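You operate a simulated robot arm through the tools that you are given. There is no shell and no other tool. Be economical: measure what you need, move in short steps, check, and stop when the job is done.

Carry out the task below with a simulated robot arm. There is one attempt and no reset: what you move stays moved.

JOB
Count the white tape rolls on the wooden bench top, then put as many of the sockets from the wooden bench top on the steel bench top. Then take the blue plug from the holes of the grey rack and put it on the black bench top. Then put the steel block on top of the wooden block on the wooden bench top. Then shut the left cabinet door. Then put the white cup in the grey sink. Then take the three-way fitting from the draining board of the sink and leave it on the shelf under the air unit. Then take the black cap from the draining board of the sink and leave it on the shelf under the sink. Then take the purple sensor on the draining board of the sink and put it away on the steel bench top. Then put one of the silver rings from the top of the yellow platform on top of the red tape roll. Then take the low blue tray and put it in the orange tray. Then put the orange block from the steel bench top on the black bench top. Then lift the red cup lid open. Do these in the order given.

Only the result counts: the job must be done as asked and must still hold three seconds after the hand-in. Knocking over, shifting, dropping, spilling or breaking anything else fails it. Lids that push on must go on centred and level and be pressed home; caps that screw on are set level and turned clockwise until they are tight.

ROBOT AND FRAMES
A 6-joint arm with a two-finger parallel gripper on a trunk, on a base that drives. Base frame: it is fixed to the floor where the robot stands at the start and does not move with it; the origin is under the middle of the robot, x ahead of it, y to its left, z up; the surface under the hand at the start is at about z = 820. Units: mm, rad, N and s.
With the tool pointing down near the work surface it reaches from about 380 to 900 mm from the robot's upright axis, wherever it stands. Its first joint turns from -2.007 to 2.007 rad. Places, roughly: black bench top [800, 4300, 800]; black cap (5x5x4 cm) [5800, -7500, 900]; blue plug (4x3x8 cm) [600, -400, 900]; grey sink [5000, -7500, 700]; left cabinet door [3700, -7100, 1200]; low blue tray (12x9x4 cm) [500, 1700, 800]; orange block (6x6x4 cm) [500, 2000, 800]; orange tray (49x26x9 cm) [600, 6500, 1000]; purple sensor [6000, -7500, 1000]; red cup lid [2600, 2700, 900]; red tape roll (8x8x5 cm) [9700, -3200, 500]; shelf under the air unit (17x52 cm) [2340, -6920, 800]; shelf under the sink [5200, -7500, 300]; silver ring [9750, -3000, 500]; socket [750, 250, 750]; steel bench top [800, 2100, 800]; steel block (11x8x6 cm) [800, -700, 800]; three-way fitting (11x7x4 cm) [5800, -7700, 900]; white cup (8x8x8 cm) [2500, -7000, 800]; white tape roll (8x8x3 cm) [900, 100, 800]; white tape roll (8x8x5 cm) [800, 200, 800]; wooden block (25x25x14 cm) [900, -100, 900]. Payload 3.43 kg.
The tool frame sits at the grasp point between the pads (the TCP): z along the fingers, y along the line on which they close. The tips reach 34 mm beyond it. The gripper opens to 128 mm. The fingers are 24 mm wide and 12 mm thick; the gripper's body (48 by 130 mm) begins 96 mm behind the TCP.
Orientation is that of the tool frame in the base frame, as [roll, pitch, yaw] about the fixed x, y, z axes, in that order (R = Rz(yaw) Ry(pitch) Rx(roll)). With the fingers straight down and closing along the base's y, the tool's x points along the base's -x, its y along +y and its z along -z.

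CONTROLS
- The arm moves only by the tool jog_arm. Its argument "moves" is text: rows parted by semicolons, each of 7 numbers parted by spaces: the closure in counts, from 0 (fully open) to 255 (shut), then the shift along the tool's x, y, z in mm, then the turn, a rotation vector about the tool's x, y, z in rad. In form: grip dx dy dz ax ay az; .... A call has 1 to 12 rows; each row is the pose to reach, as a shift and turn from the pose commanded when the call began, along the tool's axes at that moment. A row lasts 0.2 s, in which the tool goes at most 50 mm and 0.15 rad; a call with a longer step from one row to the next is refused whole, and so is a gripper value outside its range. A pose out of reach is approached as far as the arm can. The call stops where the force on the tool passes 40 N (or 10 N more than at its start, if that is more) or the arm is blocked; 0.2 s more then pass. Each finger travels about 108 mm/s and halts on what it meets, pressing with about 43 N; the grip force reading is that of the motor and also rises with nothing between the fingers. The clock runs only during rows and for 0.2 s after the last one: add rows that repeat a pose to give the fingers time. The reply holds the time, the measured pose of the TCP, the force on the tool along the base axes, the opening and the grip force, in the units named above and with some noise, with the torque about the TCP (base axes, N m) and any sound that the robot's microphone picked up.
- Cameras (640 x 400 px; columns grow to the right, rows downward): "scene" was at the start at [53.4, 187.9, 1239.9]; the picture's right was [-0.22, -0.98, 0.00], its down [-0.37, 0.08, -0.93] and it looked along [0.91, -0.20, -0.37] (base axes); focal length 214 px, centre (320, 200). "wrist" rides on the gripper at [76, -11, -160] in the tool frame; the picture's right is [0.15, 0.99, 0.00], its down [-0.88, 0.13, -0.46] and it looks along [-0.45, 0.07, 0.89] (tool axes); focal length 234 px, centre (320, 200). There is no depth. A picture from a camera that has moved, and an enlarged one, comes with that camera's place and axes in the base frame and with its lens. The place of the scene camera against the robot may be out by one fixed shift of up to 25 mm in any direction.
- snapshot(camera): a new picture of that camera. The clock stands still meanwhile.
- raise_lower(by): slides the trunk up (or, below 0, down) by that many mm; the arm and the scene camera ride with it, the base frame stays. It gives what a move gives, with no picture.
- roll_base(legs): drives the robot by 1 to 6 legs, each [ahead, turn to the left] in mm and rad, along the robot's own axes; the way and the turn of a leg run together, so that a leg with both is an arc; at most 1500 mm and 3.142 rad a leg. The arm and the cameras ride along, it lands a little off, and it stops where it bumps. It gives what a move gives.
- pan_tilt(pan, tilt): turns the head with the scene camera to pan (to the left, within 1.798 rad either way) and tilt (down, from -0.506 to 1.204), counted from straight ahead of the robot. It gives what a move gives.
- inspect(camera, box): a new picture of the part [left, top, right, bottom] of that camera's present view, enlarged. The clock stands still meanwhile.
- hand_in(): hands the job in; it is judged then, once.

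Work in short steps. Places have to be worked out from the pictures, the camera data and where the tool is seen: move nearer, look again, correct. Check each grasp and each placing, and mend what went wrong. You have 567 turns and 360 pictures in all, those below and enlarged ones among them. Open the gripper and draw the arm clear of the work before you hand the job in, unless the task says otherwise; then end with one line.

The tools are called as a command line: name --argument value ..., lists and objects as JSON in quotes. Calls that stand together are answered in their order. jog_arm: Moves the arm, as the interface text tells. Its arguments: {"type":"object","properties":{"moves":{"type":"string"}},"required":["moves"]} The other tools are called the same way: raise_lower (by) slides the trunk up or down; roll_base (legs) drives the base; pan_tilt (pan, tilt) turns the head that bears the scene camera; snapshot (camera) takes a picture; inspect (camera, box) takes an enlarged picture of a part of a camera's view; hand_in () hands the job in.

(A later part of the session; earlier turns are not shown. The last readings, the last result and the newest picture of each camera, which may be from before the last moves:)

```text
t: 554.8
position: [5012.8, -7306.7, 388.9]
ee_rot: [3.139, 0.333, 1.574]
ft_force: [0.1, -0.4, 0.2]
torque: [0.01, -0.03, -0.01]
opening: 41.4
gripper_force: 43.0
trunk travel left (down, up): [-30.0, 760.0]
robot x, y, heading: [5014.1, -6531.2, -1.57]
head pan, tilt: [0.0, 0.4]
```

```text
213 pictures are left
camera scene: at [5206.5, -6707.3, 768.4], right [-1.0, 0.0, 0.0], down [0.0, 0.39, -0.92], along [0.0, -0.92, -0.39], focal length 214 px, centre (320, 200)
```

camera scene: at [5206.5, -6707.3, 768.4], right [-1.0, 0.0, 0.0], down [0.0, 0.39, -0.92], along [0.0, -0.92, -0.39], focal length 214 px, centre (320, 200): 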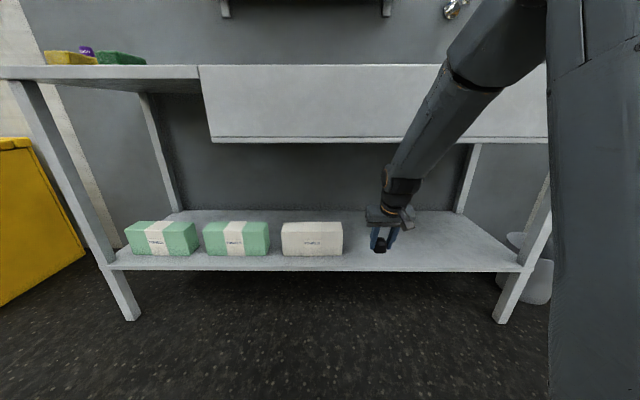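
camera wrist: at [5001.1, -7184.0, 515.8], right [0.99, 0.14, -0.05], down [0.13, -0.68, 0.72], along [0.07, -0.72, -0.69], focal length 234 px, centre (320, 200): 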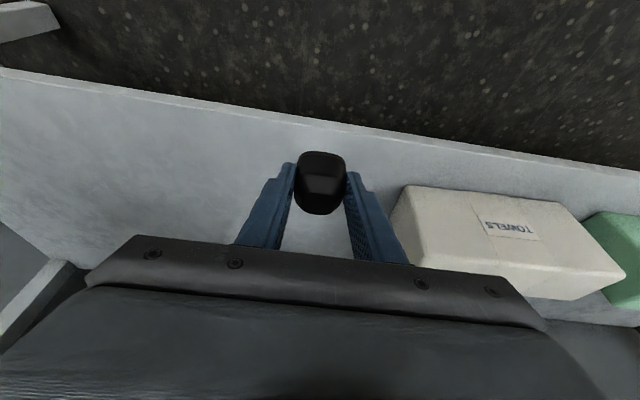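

The shelf's front edge is near y≈−7330, so I need to go ~80 mm deeper. I lower 45 mm, then go forward with the arm.

jog_arm --moves "245 7 0 21 0 0 0; 245 15 0 42 0 0 0; 245 -10 0 51 0 0 0; 245 -35 0 60 0 0 0; 245 -60 0 68 0 0 0; 245 -61 0 68.5 0 0 0"

snapshot --camera "wrist"

snapshot --camera "scene"

```text
t: 556.2
position: [5013.1, -7388.7, 343.8]
ee_rot: [3.139, 0.333, 1.574]
ft_force: [-0.2, -0.5, -0.5]
torque: [0.0, -0.03, -0.02]
opening: 41.4
gripper_force: 43.1
trunk travel left (down, up): [-30.0, 760.0]
robot x, y, heading: [5015.1, -6533.8, -1.569]
head pan, tilt: [0.0, 0.4]
```

```text
212 pictures are left
camera wrist: at [5001.6, -7264.2, 470.5], right [0.99, 0.14, -0.05], down [0.13, -0.68, 0.72], along [0.07, -0.72, -0.69], focal length 234 px, centre (320, 200)
```

wrist: 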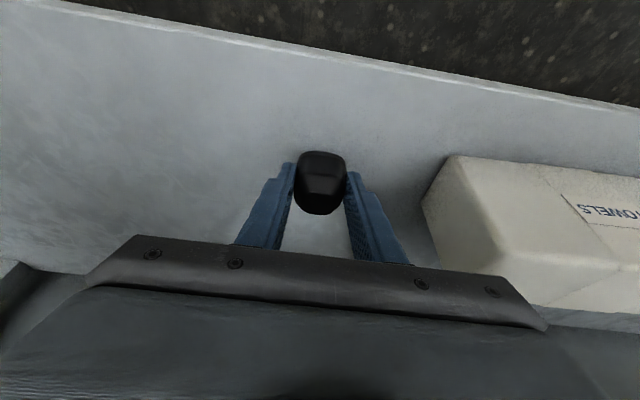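

```text
211 pictures are left
camera scene: at [5206.5, -6707.3, 768.4], right [-1.0, 0.0, 0.0], down [0.0, 0.39, -0.92], along [0.0, -0.92, -0.39], focal length 214 px, centre (320, 200)
```

scene: 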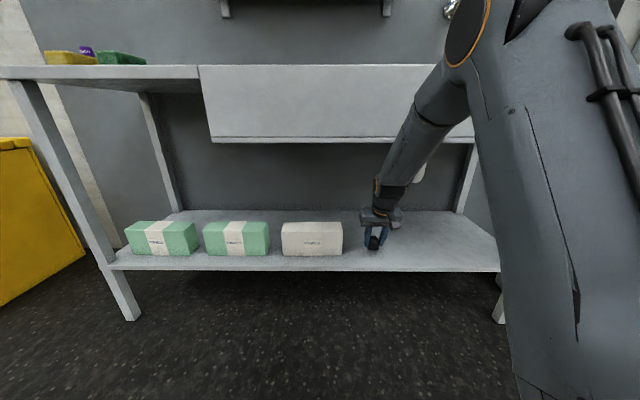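

Well inside. Lower to contact.

jog_arm --moves "245 2.6 0 7.5 0 0 0; 245 5.2 0 15 0 0 0; 245 7 0 20 0 0 0; 245 8.2 0 23.6 0 0 0; 245 9.2 0 26.4 0 0 0; 245 10.2 0 29.2 0 0 0; 245 11.2 0 32 0 0 0; 245 12.2 0 34.8 0 0 0; 245 13.2 0 37.6 0 0 0; 245 14.2 0 40.4 0 0 0; 245 15.2 0 43.2 0 0 0; 245 16.2 0 46 0 0 0"

```text
t: 557.6
position: [5013.6, -7390.1, 319.4]
ee_rot: [3.14, 0.344, 1.573]
ft_force: [0.3, 1.4, 12.9]
torque: [0.16, -0.04, 0.0]
opening: 41.5
gripper_force: 43.5
trunk travel left (down, up): [-30.0, 760.0]
robot x, y, heading: [5014.6, -6531.0, -1.569]
head pan, tilt: [0.0, 0.4]
stopped in row 6: the force on the tool passed its limit at 42 N (the readings are from after the stop); the commanded pose is now the measured one
```

Contact at z≈319. Release and back out along the tool axis.

jog_arm --moves "200 0 0 0 0 0 0; 150 0 0 0 0 0 0; 110 0 0 0 0 0 0; 110 0 0 -4 0 0 0; 110 0 0 -30 0 0 0; 110 0 0 -65 0 0 0; 110 30 0 -80 0 0 0; 110 75 0 -95 0 0 0"

snapshot --camera "wrist"

```text
t: 559.4
position: [5013.3, -7287.8, 382.5]
ee_rot: [3.139, 0.339, 1.575]
ft_force: [-0.2, 0.3, 0.1]
torque: [0.02, 0.02, -0.02]
opening: 73.0
gripper_force: 0.0
trunk travel left (down, up): [-30.0, 760.0]
robot x, y, heading: [5016.9, -6529.3, -1.567]
head pan, tilt: [0.0, 0.4]
```

```text
210 pictures are left
camera wrist: at [5001.5, -7162.3, 507.9], right [0.99, 0.14, -0.05], down [0.13, -0.68, 0.72], along [0.07, -0.72, -0.69], focal length 234 px, centre (320, 200)
```

wrist: 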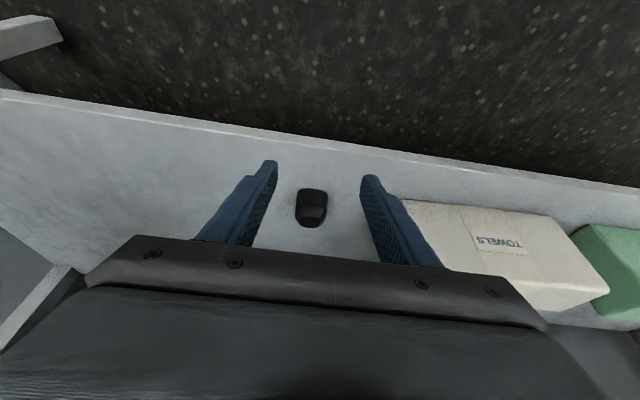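

Cap is on the lower shelf. I back the base out, then raise the trunk.

roll_base --legs '[[-330, 0]]'

raise_lower --by 400

raise_lower --by 80

jog_arm --moves "110 0 0 0 0 0.11 0; 110 0 0 0 0 0.22 0; 110 0 0 0 0 0.335 0; 110 0 0 0 0 0.335 0"

```text
t: 561.6
position: [5011.0, -6959.6, 382.5]
ee_rot: [3.14, 0.339, 1.571]
ft_force: [-0.5, -0.1, 0.8]
torque: [0.06, 0.01, -0.03]
opening: 72.7
gripper_force: 0.0
trunk travel left (down, up): [-30.0, 760.0]
robot x, y, heading: [5015.7, -6206.1, -1.564]
head pan, tilt: [0.0, 0.4]
```

```text
t: 565.4
position: [5011.4, -6959.2, 781.6]
ee_rot: [3.14, 0.339, 1.575]
ft_force: [0.1, 0.3, 1.2]
torque: [-0.03, -0.01, -0.02]
opening: 73.0
gripper_force: 0.1
trunk travel left (down, up): [-430.0, 360.0]
robot x, y, heading: [5016.4, -6200.4, -1.573]
head pan, tilt: [0.0, 0.4]
```

```text
t: 566.6
position: [5011.5, -6959.4, 862.1]
ee_rot: [3.139, 0.34, 1.574]
ft_force: [-1.1, -0.6, 0.4]
torque: [-0.01, 0.0, 0.01]
opening: 72.8
gripper_force: 0.0
trunk travel left (down, up): [-510.0, 280.0]
robot x, y, heading: [5015.9, -6204.7, -1.563]
head pan, tilt: [0.0, 0.4]
```

```text
t: 567.6
position: [5011.9, -6959.9, 862.3]
ee_rot: [3.14, 0.003, 1.573]
ft_force: [0.4, 0.5, -0.4]
torque: [0.0, 0.02, 0.01]
opening: 72.9
gripper_force: 0.1
trunk travel left (down, up): [-510.0, 280.0]
robot x, y, heading: [5015.2, -6203.9, -1.564]
head pan, tilt: [0.0, 0.4]
```

Vertical again. Raise and retract the arm, then drive to the sensor at x≈5930.

jog_arm --moves "110 30 0 -35 0 0 0; 110 60 0 -70 0 0 0; 110 90 0 -105 0 0 0; 110 120 0 -140 0 0 0; 110 150 0 -175 0 0 0; 110 185 0 -205 0 0 0; 110 220 0 -235 0 0 0; 110 255 0 -265 0 0 0; 110 290 0 -295 0 0 0; 110 325 0 -320 0 0 0; 110 335 0 -325 0 0 0"

roll_base --legs '[[0, 1.565], [910, 0], [0, -1.571], [560, 0]]'

snapshot --camera "wrist"

```text
t: 570.0
position: [5010.3, -6623.7, 1185.2]
ee_rot: [3.14, 0.004, 1.573]
ft_force: [0.1, 0.1, -1.0]
torque: [0.01, 0.0, 0.0]
opening: 72.7
gripper_force: 0.2
trunk travel left (down, up): [-510.0, 280.0]
robot x, y, heading: [5016.4, -6204.8, -1.572]
head pan, tilt: [0.0, 0.4]
```

```text
t: 585.2
position: [5910.9, -7194.1, 1184.9]
ee_rot: [3.139, 0.004, 1.549]
ft_force: [-0.5, 0.5, -0.1]
torque: [0.01, -0.04, 0.0]
opening: 72.5
gripper_force: 0.0
trunk travel left (down, up): [-510.0, 280.0]
robot x, y, heading: [5925.0, -6775.6, -1.59]
head pan, tilt: [0.0, 0.4]
```

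```text
209 pictures are left
camera wrist: at [5900.5, -7118.2, 1345.4], right [0.99, 0.13, 0.0], down [0.11, -0.88, 0.46], along [0.06, -0.46, -0.89], focal length 234 px, centre (320, 200)
```

wrist: 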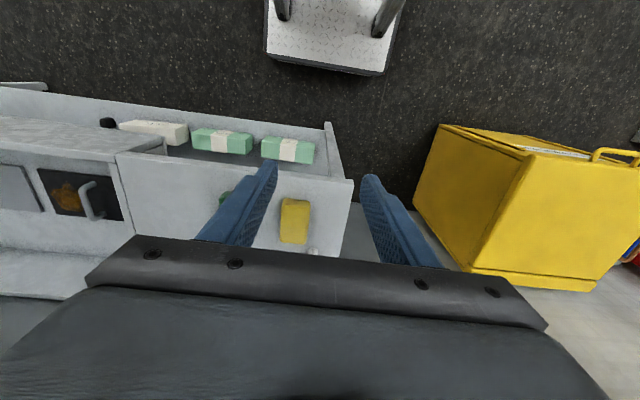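

jog_arm --moves "110 -40 5 15 0 0 0; 110 -80 10 30 0 0 0; 110 -120 15 45 0 0 0; 110 -160 18 60 0 0 0; 110 -200 18 75 0 0 0; 110 -235 18 92 0 0 0; 110 -260 18 110 0 0 0"

snapshot --camera "wrist"

```text
t: 586.9
position: [5921.4, -7455.6, 1078.4]
ee_rot: [3.14, 0.004, 1.55]
ft_force: [0.5, 0.5, -0.1]
torque: [-0.03, 0.01, -0.02]
opening: 72.5
gripper_force: 0.1
trunk travel left (down, up): [-510.0, 280.0]
robot x, y, heading: [5929.5, -6774.4, -1.593]
head pan, tilt: [0.0, 0.4]
```

```text
208 pictures are left
camera wrist: at [5912.2, -7378.9, 1236.4], right [0.99, 0.13, 0.0], down [0.11, -0.88, 0.46], along [0.06, -0.46, -0.89], focal length 234 px, centre (320, 200)
```

wrist: 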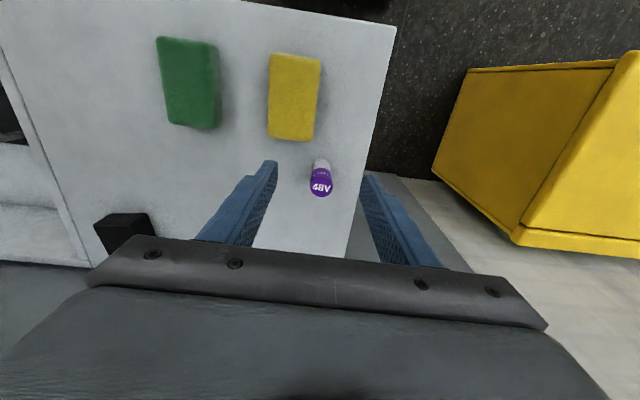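

Sensor at (5930,−7503), z 879–960. I go above and descend around it.

jog_arm --moves "130 -20 4 20 0 0 0; 135 -40 9 45 0 0 0; 135 -47 9 80 0 0 0; 135 -47 9 95 0 0 0"

snapshot --camera "wrist"

```text
t: 587.9
position: [5930.2, -7504.2, 982.5]
ee_rot: [3.139, 0.006, 1.549]
ft_force: [-0.1, 0.5, 0.3]
torque: [-0.01, -0.02, 0.02]
opening: 60.3
gripper_force: 0.0
trunk travel left (down, up): [-510.0, 280.0]
robot x, y, heading: [5922.7, -6777.3, -1.59]
head pan, tilt: [0.0, 0.4]
```

```text
207 pictures are left
camera wrist: at [5920.8, -7426.7, 1141.2], right [0.99, 0.13, 0.0], down [0.11, -0.88, 0.46], along [0.06, -0.46, -0.89], focal length 234 px, centre (320, 200)
```

wrist: 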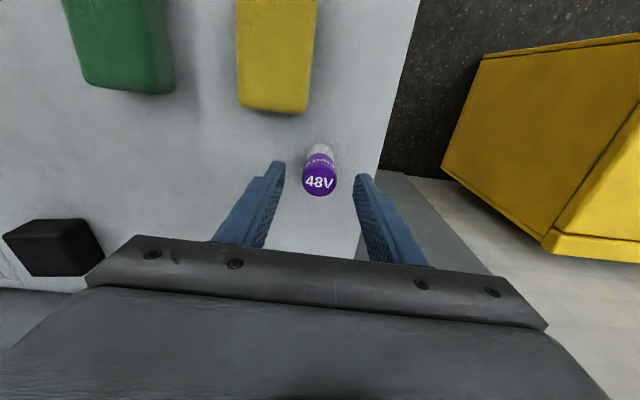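

Centred. Descend and grip.

jog_arm --moves "135 0 1 25 0 0 0; 135 0 1 45 0 0 0; 135 0 1 57 0 0 0; 180 0 1 57 0 0 0; 230 0 1 57 0 0 0; 250 0 1 57 0 0 0; 250 0 1 57 0 0 0"

snapshot --camera "wrist"

```text
t: 589.5
position: [5933.0, -7504.6, 924.8]
ee_rot: [3.139, 0.005, 1.551]
ft_force: [0.1, -1.3, 0.2]
torque: [-0.03, -0.01, 0.03]
opening: 29.0
gripper_force: 43.3
trunk travel left (down, up): [-510.0, 280.0]
robot x, y, heading: [5924.8, -6776.5, -1.599]
head pan, tilt: [0.0, 0.4]
```

```text
206 pictures are left
camera wrist: at [5922.3, -7426.8, 1084.6], right [0.99, 0.13, 0.0], down [0.11, -0.88, 0.46], along [0.06, -0.46, -0.89], focal length 234 px, centre (320, 200)
```

wrist: 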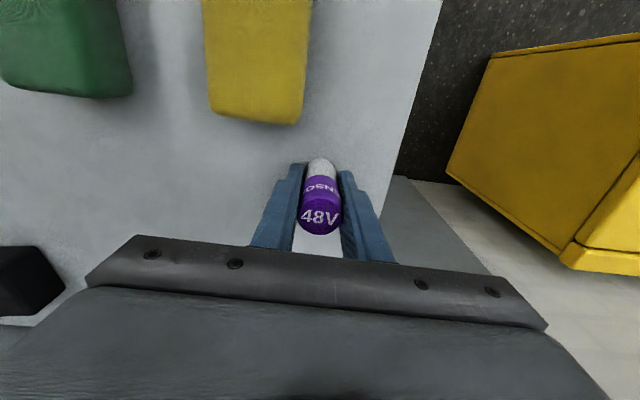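

Gripped (29 mm). Lift up and retract to the carrying pose.

jog_arm --moves "250 0 0 -15 0 0 0; 250 0 0 -50 0 0 0; 250 5 0 -90 0 0 0; 250 40 -1 -120 0 0 0; 250 80 -2 -145 0 0 0; 250 120 -3 -165 0 0 0; 250 165 -4 -185 0 0 0; 250 210 -5 -205 0 0 0; 250 250 -5 -225 0 0 0; 250 285 -5 -245 0 0 0; 250 310 -5 -260 0 0 0"

```text
t: 591.9
position: [5934.5, -7193.0, 1182.8]
ee_rot: [3.14, 0.003, 1.55]
ft_force: [-0.8, -0.2, -1.0]
torque: [0.03, -0.01, 0.0]
opening: 28.5
gripper_force: 42.7
trunk travel left (down, up): [-510.0, 280.0]
robot x, y, heading: [5927.7, -6776.4, -1.591]
head pan, tilt: [0.0, 0.4]
```

Now drive to the steel bench: first back off and go −x along y≈−5900.

roll_base --legs '[[-880, 0], [0, -1.551], [1400, 0], [1260, 0], [0, -0.585], [1500, 0]]'

```text
t: 621.4
position: [1695.7, -4820.7, 1183.1]
ee_rot: [3.138, 0.004, -0.593]
ft_force: [0.3, 0.4, -1.0]
torque: [-0.03, 0.0, -0.02]
opening: 28.6
gripper_force: 42.9
trunk travel left (down, up): [-510.0, 280.0]
robot x, y, heading: [2052.4, -5038.3, 2.55]
head pan, tilt: [0.0, 0.4]
```

roll_base --legs '[[1400, -0.013], [1340, 0], [0, -0.966], [1500, 0], [1500, 0], [1500, 0]]'

```text
t: 658.3
position: [-207.6, 1437.5, 1183.2]
ee_rot: [3.14, 0.006, -1.579]
ft_force: [-0.2, 0.9, -0.8]
torque: [-0.03, 0.01, 0.02]
opening: 28.4
gripper_force: 43.1
trunk travel left (down, up): [-510.0, 280.0]
robot x, y, heading: [-194.3, 1019.2, 1.561]
head pan, tilt: [0.0, 0.4]
```

I'm beside the steel bench at y≈1019. I go on 350 mm, turn to face it and look.

roll_base --legs '[[350, 0], [0, -1.565], [120, 0]]'

pan_tilt --pan 0.1 --tilt 0.6

snapshot --camera "scene"

snapshot --camera "wrist"

```text
t: 665.2
position: [346.0, 1390.1, 1182.9]
ee_rot: [3.139, 0.005, 3.14]
ft_force: [0.0, -0.3, -0.5]
torque: [0.01, 0.01, 0.01]
opening: 28.4
gripper_force: 42.7
trunk travel left (down, up): [-510.0, 280.0]
robot x, y, heading: [-67.3, 1373.8, 0.0]
head pan, tilt: [0.0, 0.4]
```

```text
t: 666.0
position: [346.6, 1388.8, 1182.9]
ee_rot: [3.141, 0.005, 3.141]
ft_force: [0.5, 0.2, -0.9]
torque: [0.01, -0.01, -0.01]
opening: 28.9
gripper_force: 43.3
trunk travel left (down, up): [-510.0, 280.0]
robot x, y, heading: [-71.1, 1372.5, -0.003]
head pan, tilt: [0.099, 0.6]
```

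```text
205 pictures are left
camera scene: at [-22.1, 1588.5, 1230.3], right [0.1, -1.0, 0.0], down [-0.56, -0.05, -0.83], along [0.82, 0.08, -0.56], focal length 214 px, centre (320, 200)
```

scene: 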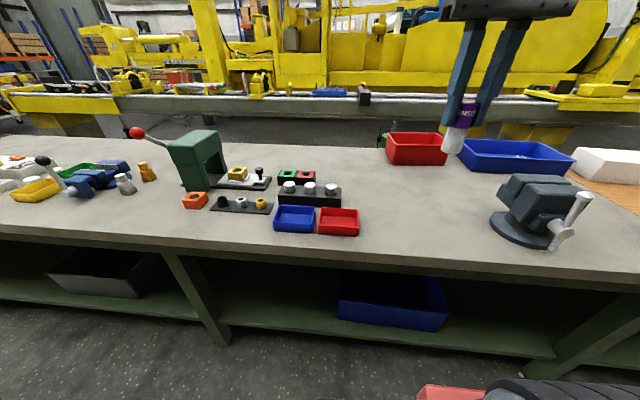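

```text
204 pictures are left
camera wrist: at [270.3, 1378.4, 1342.7], right [-0.15, 0.99, 0.0], down [0.88, 0.13, 0.46], along [0.45, 0.07, -0.89], focal length 234 px, centre (320, 200)
```

wrist: 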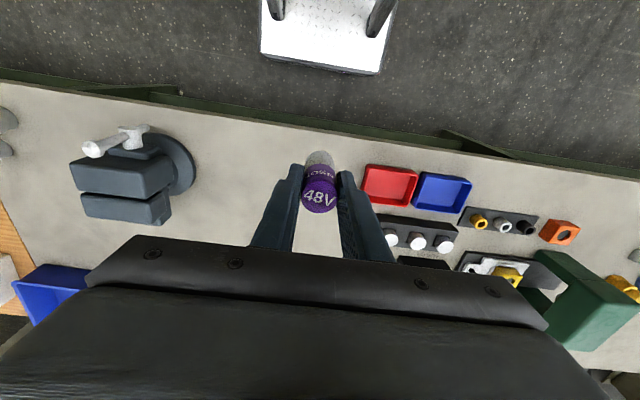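

Free space lies between the vise and the small trays. I set the sensor at about (560,1375).

jog_arm --moves "250 -40 -2 20 0 0 0; 250 -80 -4 45 0 0 0; 250 -120 -7 75 0 0 0; 250 -160 -10 105 0 0 0; 250 -195 -12 140 0 0 0; 250 -213 -13 180 0 0 0; 250 -213 -13 225 0 0 0; 250 -213 -13 265 0 0 0; 250 -213 -13 295 0 0 0; 250 -213 -13 308 0 0 0"

snapshot --camera "wrist"

```text
t: 668.0
position: [562.6, 1374.9, 894.3]
ee_rot: [-3.142, 0.011, -3.141]
ft_force: [-0.9, -0.3, 8.1]
torque: [-0.04, -0.02, 0.03]
opening: 28.5
gripper_force: 43.2
trunk travel left (down, up): [-510.0, 280.0]
robot x, y, heading: [-68.8, 1370.3, -0.001]
head pan, tilt: [0.099, 0.6]
stopped in row 10: the force on the tool passed its limit at 46 N (the readings are from after the stop); the commanded pose is now the measured one
```

```text
203 pictures are left
camera wrist: at [485.2, 1365.0, 1053.0], right [-0.15, 0.99, 0.0], down [0.88, 0.13, 0.47], along [0.46, 0.07, -0.89], focal length 234 px, centre (320, 200)
```

wrist: 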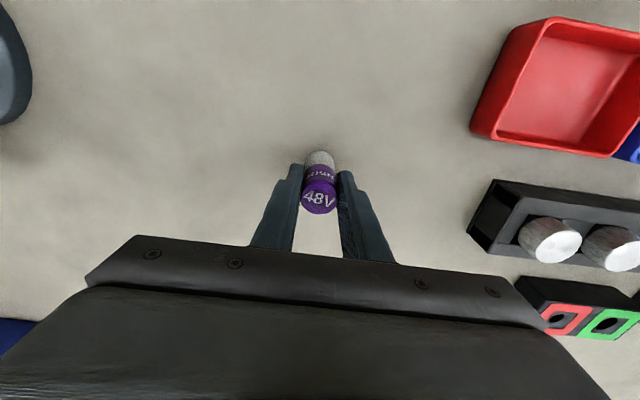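

The sensor had slid lower in the grip, but it now touches the bench upright. Release gently.

jog_arm --moves "235 0 0 0 0 0 0; 215 0 0 0 0 0 0; 190 0 0 0 0 0 0; 150 0 0 0 0 0 0; 120 0 0 0 0 0 0; 120 0 0 -40 0 0 0; 120 0 0 -85 0 0 0; 120 0 0 -130 0 0 0"

snapshot --camera "wrist"

```text
t: 669.8
position: [561.3, 1375.2, 1023.0]
ee_rot: [3.141, 0.006, 3.141]
ft_force: [0.8, 0.9, -0.8]
torque: [0.01, 0.06, 0.02]
opening: 67.9
gripper_force: 0.0
trunk travel left (down, up): [-510.0, 280.0]
robot x, y, heading: [-66.6, 1371.3, 0.004]
head pan, tilt: [0.099, 0.6]
```

```text
202 pictures are left
camera wrist: at [484.2, 1363.8, 1182.2], right [-0.15, 0.99, 0.0], down [0.88, 0.13, 0.46], along [0.46, 0.07, -0.89], focal length 234 px, centre (320, 200)
```

wrist: 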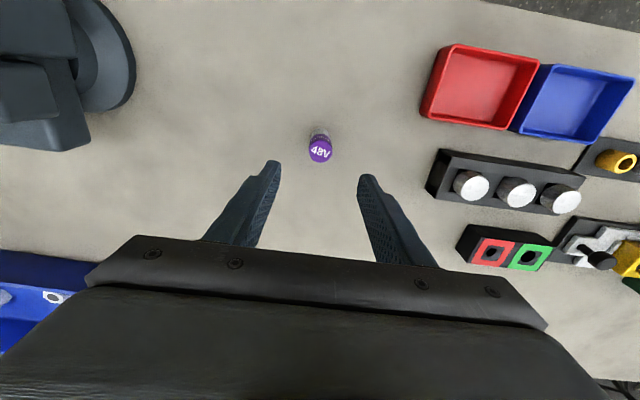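

The sensor stands on the steel bench. Next the rings, far off at (9700,−3100). I retract and drive back to the crossing point first.

jog_arm --moves "120 40 0 -30 0 0 0; 120 80 0 -60 0 0 0; 120 120 0 -90 0 0 0; 120 160 0 -120 0 0 0; 120 200 0 -150 0 0 0; 120 215 0 -163 0 0 0"

roll_base --legs '[[-130, 0], [0, -1.573], [1500, 0], [1500, 0], [1500, 0], [360, 0]]'

```text
t: 671.2
position: [343.2, 1375.5, 1183.0]
ee_rot: [3.139, 0.009, 3.142]
ft_force: [1.2, 0.4, -0.5]
torque: [-0.01, 0.03, 0.01]
opening: 67.7
gripper_force: 0.0
trunk travel left (down, up): [-510.0, 280.0]
robot x, y, heading: [-71.6, 1371.4, -0.002]
head pan, tilt: [0.099, 0.6]
```

```text
t: 699.3
position: [-205.1, -3896.5, 1183.7]
ee_rot: [3.14, 0.01, 1.568]
ft_force: [-0.1, 0.1, -0.4]
torque: [-0.01, 0.01, -0.01]
opening: 67.7
gripper_force: 0.0
trunk travel left (down, up): [-510.0, 280.0]
robot x, y, heading: [-206.5, -3482.8, -1.575]
head pan, tilt: [0.099, 0.6]
```

I look toward the east to plan the path.

roll_base --legs '[[0, 0.99], [1500, 0], [1500, 0], [300, 0]]'

pan_tilt --pan 0.6 --tilt 0.15

snapshot --camera "scene"

```text
t: 718.0
position: [2907.6, -5528.8, 1182.5]
ee_rot: [-3.141, 0.009, 2.561]
ft_force: [0.2, -0.1, -0.6]
torque: [0.03, 0.0, -0.02]
opening: 67.5
gripper_force: 0.0
trunk travel left (down, up): [-510.0, 280.0]
robot x, y, heading: [2558.2, -5305.3, -0.581]
head pan, tilt: [0.099, 0.6]
```

```text
t: 718.9
position: [2907.5, -5530.1, 1183.9]
ee_rot: [3.14, 0.01, 2.562]
ft_force: [0.5, 0.5, -0.3]
torque: [-0.02, 0.0, -0.01]
opening: 67.9
gripper_force: 0.1
trunk travel left (down, up): [-510.0, 280.0]
robot x, y, heading: [2553.5, -5306.0, -0.582]
head pan, tilt: [0.6, 0.15]
```

```text
201 pictures are left
camera scene: at [2724.8, -5107.6, 1271.6], right [0.02, -1.0, 0.0], down [-0.15, 0.0, -0.99], along [0.99, 0.02, -0.15], focal length 214 px, centre (320, 200)
```

scene: 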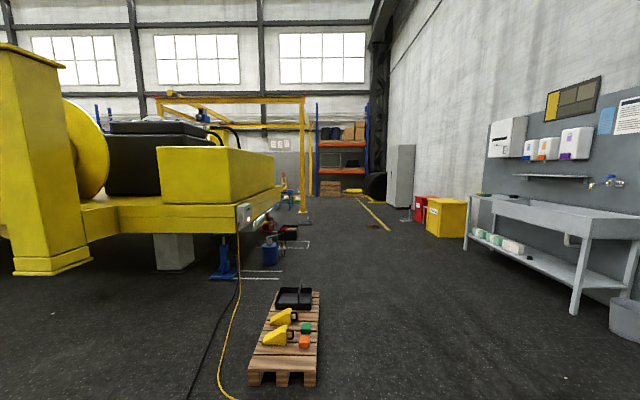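

Path: round the pallet at y≈−5750, then +x. I drive to about x=7200.

roll_base --legs '[[800, 0], [0, 0.582], [1500, 0], [1500, 0], [1100, 0]]'

pan_tilt --pan 0.6 --tilt 0.2

snapshot --camera "scene"

```text
t: 744.0
position: [7714.9, -5812.5, 1183.9]
ee_rot: [3.14, 0.009, 3.124]
ft_force: [0.3, -0.4, 0.4]
torque: [-0.01, 0.03, 0.01]
opening: 67.6
gripper_force: 0.1
trunk travel left (down, up): [-510.0, 280.0]
robot x, y, heading: [7298.9, -5809.2, -0.016]
head pan, tilt: [0.6, 0.15]
```

```text
t: 744.6
position: [7714.0, -5812.2, 1184.0]
ee_rot: [3.139, 0.009, 3.126]
ft_force: [-0.2, -0.4, 0.8]
torque: [-0.02, -0.02, 0.0]
opening: 67.6
gripper_force: 0.0
trunk travel left (down, up): [-510.0, 280.0]
robot x, y, heading: [7299.7, -5812.3, -0.012]
head pan, tilt: [0.6, 0.201]
```

```text
200 pictures are left
camera scene: at [7341.1, -5550.4, 1267.0], right [0.55, -0.83, 0.0], down [-0.17, -0.11, -0.98], along [0.82, 0.54, -0.2], focal length 214 px, centre (320, 200)
```

scene: 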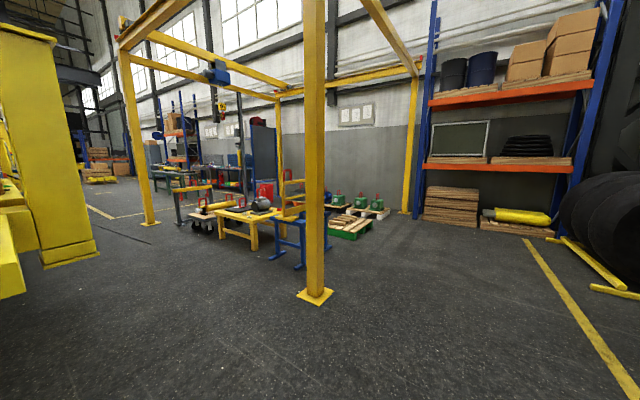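

The yellow platform stands under the gantry, around col 265. I zoom in.

inspect --camera "scene" --box '[160, 160, 340, 290]'

```text
3.08 times, centred on (250, 225) of scene
camera zoom: at [7341.1, -5550.4, 1267.0], right [0.55, -0.83, 0.0], down [-0.17, -0.11, -0.98], along [0.82, 0.54, -0.2], focal length 660 px, centre (535, 123)
```

zoom: 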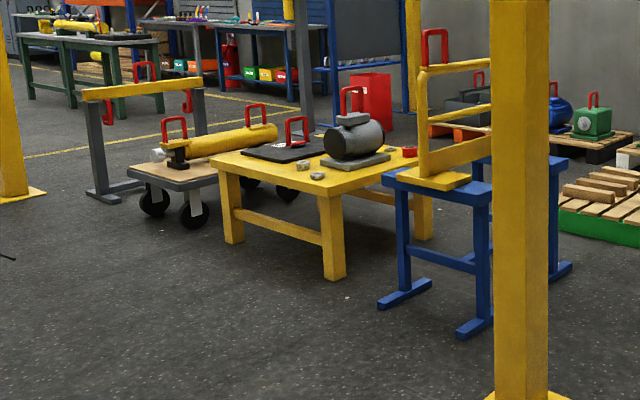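

The table sits at about x 9140–9750, y −3290…−2510, with a blue trestle just south of it, so I should reach the red roll from the east side. I drive on to x≈10150 and look north.

roll_base --legs '[[1500, 0.012], [1400, 0], [0, 1.571]]'

pan_tilt --pan 0.15 --tilt 0.25

snapshot --camera "scene"

```text
t: 762.5
position: [10213.4, -5406.0, 1183.7]
ee_rot: [3.14, 0.008, -1.575]
ft_force: [0.8, 0.7, 0.4]
torque: [-0.02, 0.01, -0.03]
opening: 67.7
gripper_force: 0.0
trunk travel left (down, up): [-510.0, 280.0]
robot x, y, heading: [10218.5, -5821.8, 1.567]
head pan, tilt: [0.6, 0.201]
```

```text
t: 763.4
position: [10213.8, -5407.3, 1183.6]
ee_rot: [3.139, 0.008, -1.574]
ft_force: [0.0, 0.9, -0.1]
torque: [-0.02, -0.03, 0.01]
opening: 67.7
gripper_force: 0.1
trunk travel left (down, up): [-510.0, 280.0]
robot x, y, heading: [10216.8, -5820.2, 1.565]
head pan, tilt: [0.15, 0.25]
```

```text
198 pictures are left
camera scene: at [10003.2, -5750.8, 1262.4], right [0.99, 0.15, 0.0], down [0.04, -0.24, -0.97], along [-0.14, 0.96, -0.25], focal length 214 px, centre (320, 200)
```

scene: 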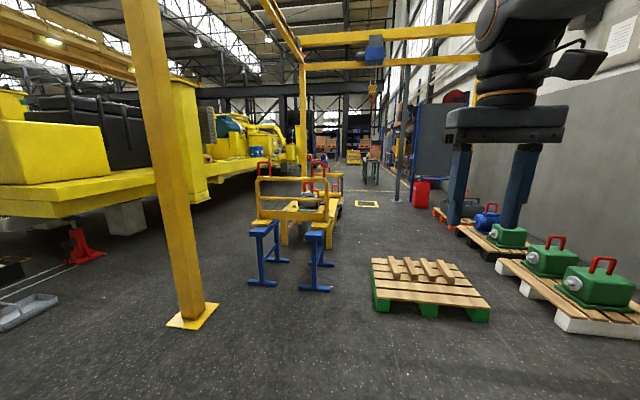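

The lane east of the trestle is too narrow for the base. I look from the west side instead: drive to about (8450,−5000) facing north.

roll_base --legs '[[0, 1.577], [1500, 0], [260, 0], [0, -1.571], [750, 0]]'

pan_tilt --pan -0.1 --tilt 0.25

snapshot --camera "scene"

```text
t: 783.6
position: [8477.4, -4646.4, 1183.4]
ee_rot: [3.142, 0.009, -1.585]
ft_force: [-0.4, -0.2, 0.0]
torque: [-0.02, -0.01, -0.01]
opening: 67.6
gripper_force: 0.2
trunk travel left (down, up): [-510.0, 280.0]
robot x, y, heading: [8474.1, -5061.0, 1.55]
head pan, tilt: [0.15, 0.25]
```

```text
t: 784.3
position: [8477.6, -4646.0, 1183.8]
ee_rot: [3.139, 0.008, -1.584]
ft_force: [0.7, 0.1, -0.1]
torque: [0.0, 0.0, 0.01]
opening: 67.6
gripper_force: 0.0
trunk travel left (down, up): [-510.0, 280.0]
robot x, y, heading: [8474.7, -5060.9, 1.553]
head pan, tilt: [-0.099, 0.25]
```

```text
197 pictures are left
camera scene: at [8286.4, -4988.0, 1262.4], right [0.99, -0.11, 0.0], down [-0.03, -0.25, -0.97], along [0.11, 0.96, -0.25], focal length 214 px, centre (320, 200)
```

scene: 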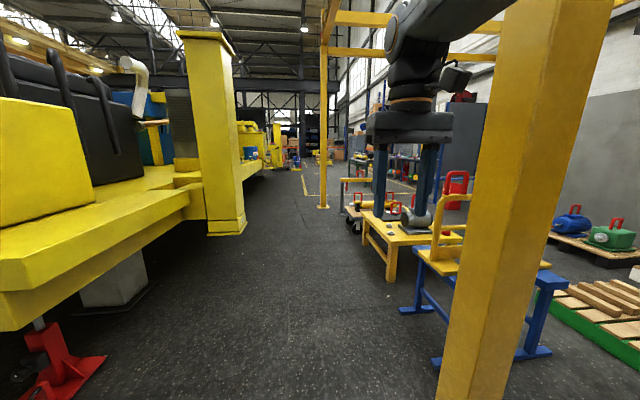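

The west corridor is wide. I drive north beside the table and face it.

roll_base --legs '[[1000, 0.02], [950, 0], [0, -1.571]]'

pan_tilt --pan 0.0 --tilt 0.55

snapshot --camera "scene"

```text
t: 797.9
position: [8911.9, -3116.9, 1183.6]
ee_rot: [3.141, 0.008, 3.134]
ft_force: [-0.6, 0.1, 0.1]
torque: [0.0, -0.01, -0.01]
opening: 68.0
gripper_force: 0.0
trunk travel left (down, up): [-510.0, 280.0]
robot x, y, heading: [8499.3, -3119.9, -0.013]
head pan, tilt: [-0.099, 0.25]
```

```text
t: 798.7
position: [8912.0, -3115.6, 1184.0]
ee_rot: [3.14, 0.007, 3.133]
ft_force: [0.2, 0.1, -0.1]
torque: [-0.01, 0.01, -0.01]
opening: 67.8
gripper_force: 0.2
trunk travel left (down, up): [-510.0, 280.0]
robot x, y, heading: [8498.2, -3119.1, -0.007]
head pan, tilt: [0.0, 0.55]
```

```text
196 pictures are left
camera scene: at [8549.4, -2909.6, 1234.8], right [-0.01, -1.0, 0.0], down [-0.52, 0.01, -0.85], along [0.85, -0.01, -0.52], focal length 214 px, centre (320, 200)
```

scene: 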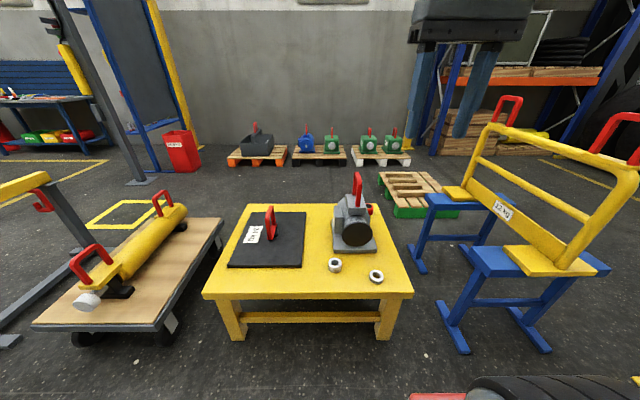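

The table top shows two silver rings at its near side. I zoom to find the red tape roll.

inspect --camera "scene" --box '[300, 160, 440, 300]'

```text
2.86 times, centred on (370, 230) of scene
camera zoom: at [8549.4, -2909.6, 1234.8], right [-0.01, -1.0, 0.0], down [-0.52, 0.01, -0.85], along [0.85, -0.01, -0.52], focal length 613 px, centre (177, 114)
```

zoom: 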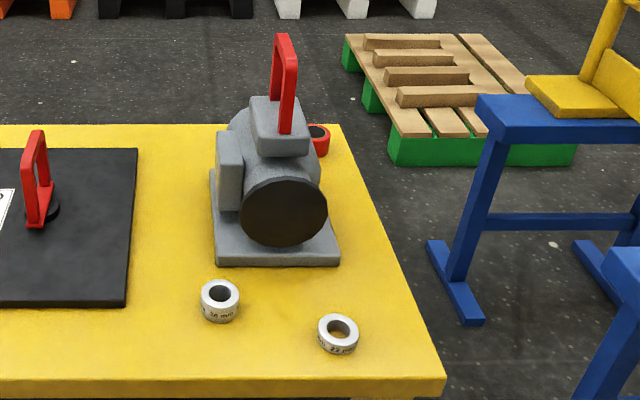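

The red roll stands behind the motor at about (9630,−3220), two rings near (9202,−2982) and (9136,−3153). I'll take the nearer-right ring with a forward-tilted tool to extend reach. I reposition the base to about (8330,−3180).

roll_base --legs '[[0, -0.3], [200, 0], [0, 0.307], [-360, 0]]'

raise_lower --by -330

pan_tilt --pan -0.1 --tilt 0.4

snapshot --camera "scene"

```text
t: 804.1
position: [8743.0, -3173.9, 1183.4]
ee_rot: [3.14, 0.007, 3.138]
ft_force: [0.1, 0.5, -0.3]
torque: [0.04, 0.03, -0.01]
opening: 67.9
gripper_force: 0.0
trunk travel left (down, up): [-510.0, 280.0]
robot x, y, heading: [8325.6, -3177.1, -0.008]
head pan, tilt: [0.0, 0.55]
```

```text
t: 807.4
position: [8829.4, -3174.4, 854.7]
ee_rot: [3.14, 0.006, 3.139]
ft_force: [1.1, -0.7, 0.0]
torque: [0.0, 0.0, 0.02]
opening: 67.8
gripper_force: 0.1
trunk travel left (down, up): [-180.0, 610.0]
robot x, y, heading: [8329.2, -3177.6, -0.006]
head pan, tilt: [0.0, 0.55]
```

```text
t: 808.1
position: [8829.5, -3174.8, 853.2]
ee_rot: [-3.141, 0.007, 3.137]
ft_force: [-0.2, 0.4, -0.2]
torque: [0.02, -0.02, -0.02]
opening: 67.4
gripper_force: 0.0
trunk travel left (down, up): [-180.0, 610.0]
robot x, y, heading: [8327.8, -3174.4, -0.0]
head pan, tilt: [-0.099, 0.4]
```

```text
194 pictures are left
camera scene: at [8472.7, -2978.6, 918.4], right [-0.1, -0.99, 0.0], down [-0.39, 0.04, -0.92], along [0.92, -0.1, -0.39], focal length 214 px, centre (320, 200)
```

scene: 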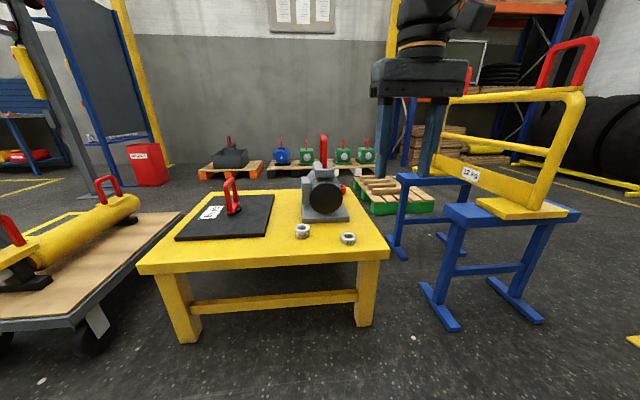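

Lowering the trunk also moves the arm forward, so reach is ample and the tool can stay vertical. I move above the nearer ring.

jog_arm --moves "100 -40 3 10 0 0 0; 100 -80 6 25 0 0 0; 100 -120 9 40 0 0 0; 100 -160 12 60 0 0 0; 100 -200 15 80 0 0 0; 100 -240 18 105 0 0 0; 100 -275 20 130 0 0 0; 100 -290 22 155 0 0 0"

snapshot --camera "wrist"

```text
t: 809.9
position: [9120.2, -3152.8, 700.6]
ee_rot: [3.14, 0.009, 3.137]
ft_force: [0.6, 0.0, 0.2]
torque: [0.01, -0.01, 0.01]
opening: 78.0
gripper_force: 0.0
trunk travel left (down, up): [-180.0, 610.0]
robot x, y, heading: [8325.4, -3174.6, -0.004]
head pan, tilt: [-0.099, 0.4]
```

```text
193 pictures are left
camera wrist: at [9043.4, -3164.2, 859.8], right [-0.14, 0.99, 0.0], down [0.88, 0.13, 0.46], along [0.46, 0.07, -0.89], focal length 234 px, centre (320, 200)
```

wrist: 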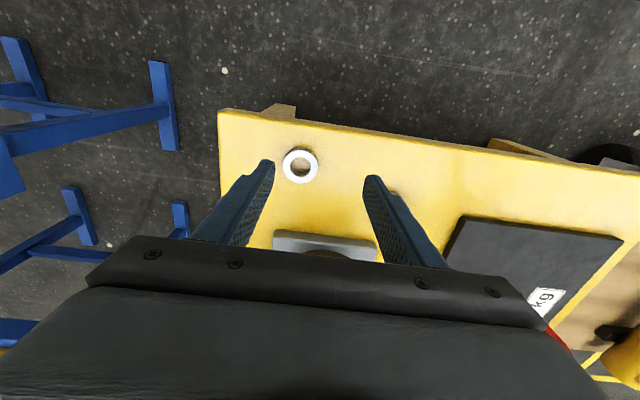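

Ring at about (9169,−3177). I align and descend partway.

jog_arm --moves "100 -16 -8 25 0 0 0; 100 -32 -16 55 0 0 0; 90 -48 -24 85 0 0 0; 90 -49 -24 105 0 0 0"

snapshot --camera "wrist"

```text
t: 810.9
position: [9170.7, -3177.1, 596.4]
ee_rot: [-3.141, 0.009, 3.138]
ft_force: [0.3, -0.1, 0.1]
torque: [0.0, -0.01, -0.01]
opening: 82.7
gripper_force: 0.1
trunk travel left (down, up): [-180.0, 610.0]
robot x, y, heading: [8331.9, -3179.4, 0.0]
head pan, tilt: [-0.099, 0.4]
```

```text
192 pictures are left
camera wrist: at [9093.6, -3188.5, 754.8], right [-0.14, 0.99, 0.0], down [0.88, 0.13, 0.46], along [0.46, 0.07, -0.89], focal length 234 px, centre (320, 200)
```

wrist: 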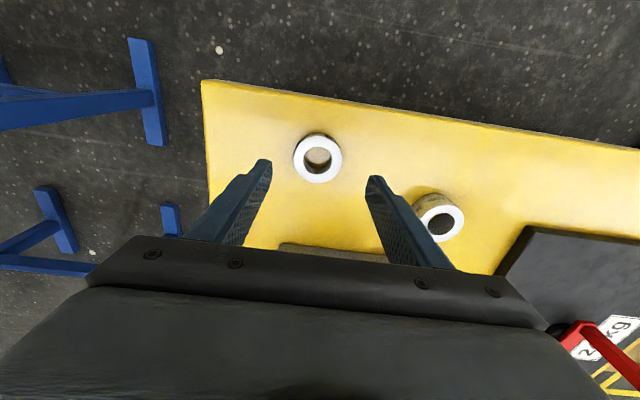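

Ring top ≈ z 475 at (9181,−3179), outer diameter ≈59. Descend gradually with force watch.

jog_arm --moves "90 -5 -1 30 0 0 0; 90 -10 -2 60 0 0 0; 90 -10 -2 85 0 0 0; 90 -10 -2 100 0 0 0; 90 -10 -2 108 0 0 0; 90 -10 -2 112 0 0 0; 90 -10 -2 115 0 0 0"

snapshot --camera "wrist"

```text
t: 812.5
position: [9181.2, -3179.2, 483.8]
ee_rot: [-3.14, 0.011, 3.139]
ft_force: [-10.1, 0.5, 25.6]
torque: [-0.96, 0.66, -0.29]
opening: 82.7
gripper_force: 0.0
trunk travel left (down, up): [-180.0, 610.0]
robot x, y, heading: [8330.6, -3177.0, -0.006]
head pan, tilt: [-0.099, 0.4]
```

```text
191 pictures are left
camera wrist: at [9103.8, -3190.0, 643.1], right [-0.14, 0.99, 0.0], down [0.88, 0.13, 0.46], along [0.46, 0.07, -0.89], focal length 234 px, centre (320, 200)
```

wrist: 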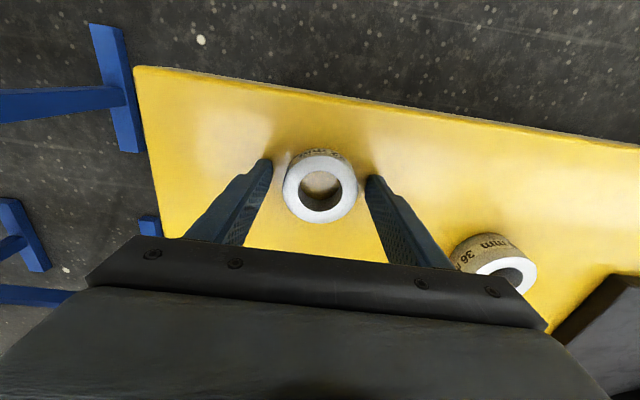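

Fingertips touch the table (z≈450) with the ring between them. Raise 3 mm and close.

jog_arm --moves "90 0 0 -4 0 0 0; 120 0 0 -4 0 0 0; 160 0 0 -4 0 0 0; 200 0 0 -4 0 0 0; 200 0 0 -4 0 0 0"

snapshot --camera "wrist"

```text
t: 813.7
position: [9181.4, -3179.2, 484.2]
ee_rot: [3.139, 0.006, 3.138]
ft_force: [0.3, -0.2, 0.3]
torque: [-0.02, 0.01, 0.02]
opening: 60.1
gripper_force: 43.0
trunk travel left (down, up): [-180.0, 610.0]
robot x, y, heading: [8325.6, -3179.8, 0.001]
head pan, tilt: [-0.099, 0.4]
```

```text
190 pictures are left
camera wrist: at [9104.5, -3189.7, 644.1], right [-0.14, 0.99, 0.0], down [0.88, 0.13, 0.46], along [0.46, 0.07, -0.89], focal length 234 px, centre (320, 200)
```

wrist: 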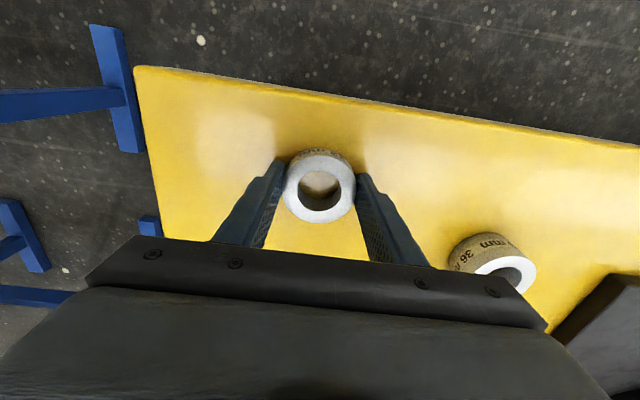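

Ring held (60 mm). Lift, then raise the trunk so the hand passes above the motor handle.

jog_arm --moves "200 0 0 -15 0 0 0; 200 0 0 -50 0 0 0; 200 0 0 -95 0 0 0; 200 0 0 -140 0 0 0; 200 10 -20 -180 0 0 0; 200 20 -45 -200 0 0 0; 200 20 -65 -200 0 0 0"

raise_lower --by 300

roll_base --legs '[[390, 0]]'

snapshot --camera "wrist"

snapshot --camera "scene"

```text
t: 815.3
position: [9159.3, -3243.5, 684.5]
ee_rot: [3.139, 0.006, 3.139]
ft_force: [-0.7, 0.1, -2.8]
torque: [-0.01, 0.02, 0.03]
opening: 60.0
gripper_force: 43.2
trunk travel left (down, up): [-180.0, 610.0]
robot x, y, heading: [8327.1, -3175.2, -0.005]
head pan, tilt: [-0.099, 0.4]
```

```text
t: 818.3
position: [9159.6, -3245.4, 985.4]
ee_rot: [3.139, 0.007, 3.138]
ft_force: [-0.6, -0.9, -4.1]
torque: [0.01, -0.04, 0.02]
opening: 59.9
gripper_force: 43.4
trunk travel left (down, up): [-480.0, 310.0]
robot x, y, heading: [8324.7, -3175.9, -0.004]
head pan, tilt: [-0.099, 0.4]
```

```text
t: 820.7
position: [9549.8, -3247.2, 985.0]
ee_rot: [3.139, 0.007, 3.137]
ft_force: [-1.1, 0.1, -3.4]
torque: [0.02, 0.05, 0.0]
opening: 59.8
gripper_force: 42.9
trunk travel left (down, up): [-480.0, 310.0]
robot x, y, heading: [8716.4, -3179.0, -0.002]
head pan, tilt: [-0.099, 0.4]
```

```text
189 pictures are left
camera wrist: at [9472.9, -3258.1, 1144.2], right [-0.14, 0.99, 0.0], down [0.88, 0.13, 0.46], along [0.46, 0.07, -0.89], focal length 234 px, centre (320, 200)
```

wrist: 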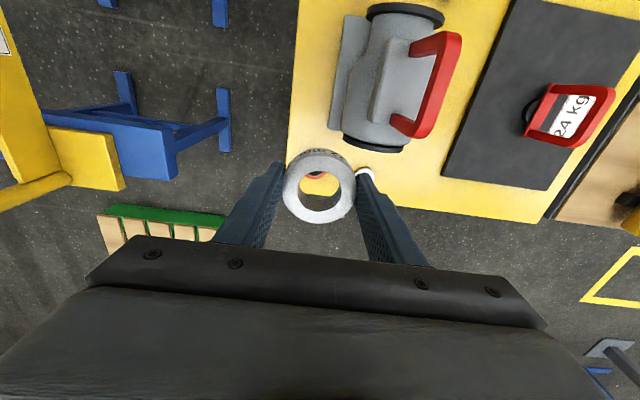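

```text
188 pictures are left
camera scene: at [8779.8, -2980.3, 1218.4], right [-0.1, -0.99, 0.0], down [-0.39, 0.04, -0.92], along [0.92, -0.1, -0.39], focal length 214 px, centre (320, 200)
```

scene: 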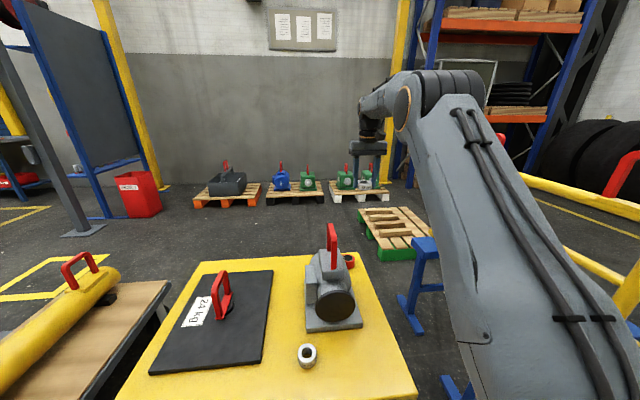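

The roll is partly hidden right below the ring. I shift aside to see it.

jog_arm --moves "200 10 -35 0 0 0 0; 200 20 -70 0 0 0 0; 200 30 -105 0 0 0 0; 200 30 -105 0 0 0 0"

snapshot --camera "wrist"

```text
t: 821.7
position: [9519.1, -3353.9, 985.7]
ee_rot: [3.139, 0.008, 3.138]
ft_force: [-0.3, -0.3, -3.3]
torque: [-0.01, -0.02, 0.0]
opening: 59.9
gripper_force: 42.8
trunk travel left (down, up): [-480.0, 310.0]
robot x, y, heading: [8715.3, -3178.8, -0.004]
head pan, tilt: [-0.099, 0.4]
```

```text
187 pictures are left
camera wrist: at [9442.0, -3363.6, 1143.5], right [-0.14, 0.99, 0.0], down [0.88, 0.13, 0.46], along [0.46, 0.07, -0.89], focal length 234 px, centre (320, 200)
```

wrist: 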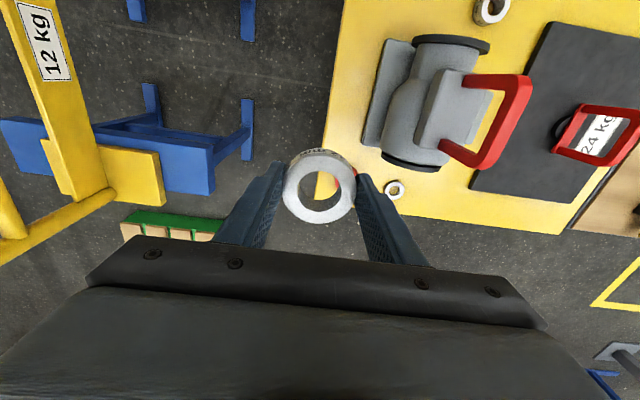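

I turn the tool 90° so the camera looks from the −y side and can see the roll, holding the ring high (z≈985).

jog_arm --moves "200 0 20 0 0 0 -0.14; 200 0 40 0 0 0 -0.28; 200 0 60 0 0 0 -0.42; 200 0 80 0 0 0 -0.56; 200 0 100 0 0 0 -0.7; 200 0 120 0 0 0 -0.84; 200 0 140 0 0 0 -0.98; 200 0 160 0 0 0 -1.12; 200 0 180 0 0 0 -1.26; 200 0 190 0 0 0 -1.4; 200 0 200 0 0 0 -1.54; 200 0 200 0 0 0 -1.574"

snapshot --camera "wrist"

```text
t: 824.3
position: [9520.5, -3151.6, 984.5]
ee_rot: [-3.134, 0.0, -1.571]
ft_force: [0.1, -0.5, -2.6]
torque: [-0.01, 0.06, 0.02]
opening: 59.8
gripper_force: 42.7
trunk travel left (down, up): [-480.0, 310.0]
robot x, y, heading: [8715.3, -3178.2, -0.007]
head pan, tilt: [-0.099, 0.4]
```

```text
186 pictures are left
camera wrist: at [9530.4, -3227.7, 1144.5], right [-0.99, -0.15, -0.01], down [-0.13, 0.88, 0.46], along [-0.06, 0.45, -0.89], focal length 234 px, centre (320, 200)
```

wrist: 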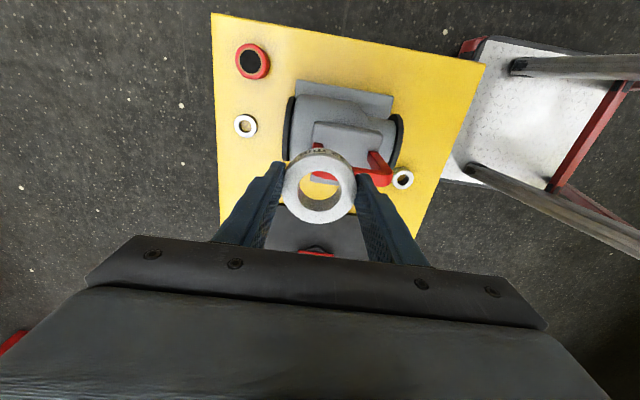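

Now the red roll is clear at (9701,−3244). I advance the base 60 mm (staying short of the table edge).

roll_base --legs '[[58, 0.004]]'

jog_arm --moves "200 30 0 0 0.007 0 0; 200 60 0 0 0.007 0 0; 200 92 0 0 0.007 0 0; 200 92 -10 40 0.007 0 0; 200 92 -22 85 0.007 0 0; 200 92 -36 130 0.007 0 0; 200 92 -50 175 0.007 0 0; 200 92 -65 218 0.007 0 0; 200 92 -80 260 0.007 0 0; 200 92 -95 302 0.007 0 0; 200 92 -108 335 0.007 0 0"

snapshot --camera "wrist"

```text
t: 825.3
position: [9579.5, -3149.7, 984.1]
ee_rot: [-3.134, 0.0, -1.569]
ft_force: [0.5, -0.4, -3.0]
torque: [-0.03, 0.01, -0.06]
opening: 59.7
gripper_force: 43.3
trunk travel left (down, up): [-480.0, 310.0]
robot x, y, heading: [8778.1, -3177.0, -0.001]
head pan, tilt: [-0.099, 0.4]
```

```text
t: 827.7
position: [9691.8, -3241.1, 650.7]
ee_rot: [-3.124, 0.0, -1.569]
ft_force: [0.3, 0.1, -2.3]
torque: [-0.03, -0.01, 0.0]
opening: 59.9
gripper_force: 43.1
trunk travel left (down, up): [-480.0, 310.0]
robot x, y, heading: [8778.4, -3175.9, 0.002]
head pan, tilt: [-0.099, 0.4]
```

```text
185 pictures are left
camera wrist: at [9700.1, -3316.5, 810.8], right [-0.99, -0.15, -0.02], down [-0.14, 0.88, 0.45], along [-0.05, 0.45, -0.89], focal length 234 px, centre (320, 200)
```

wrist: 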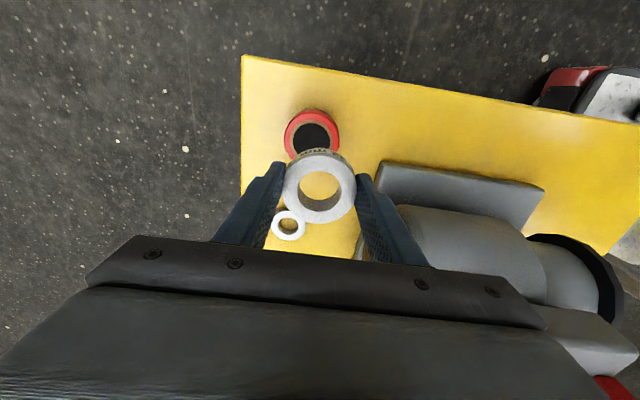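

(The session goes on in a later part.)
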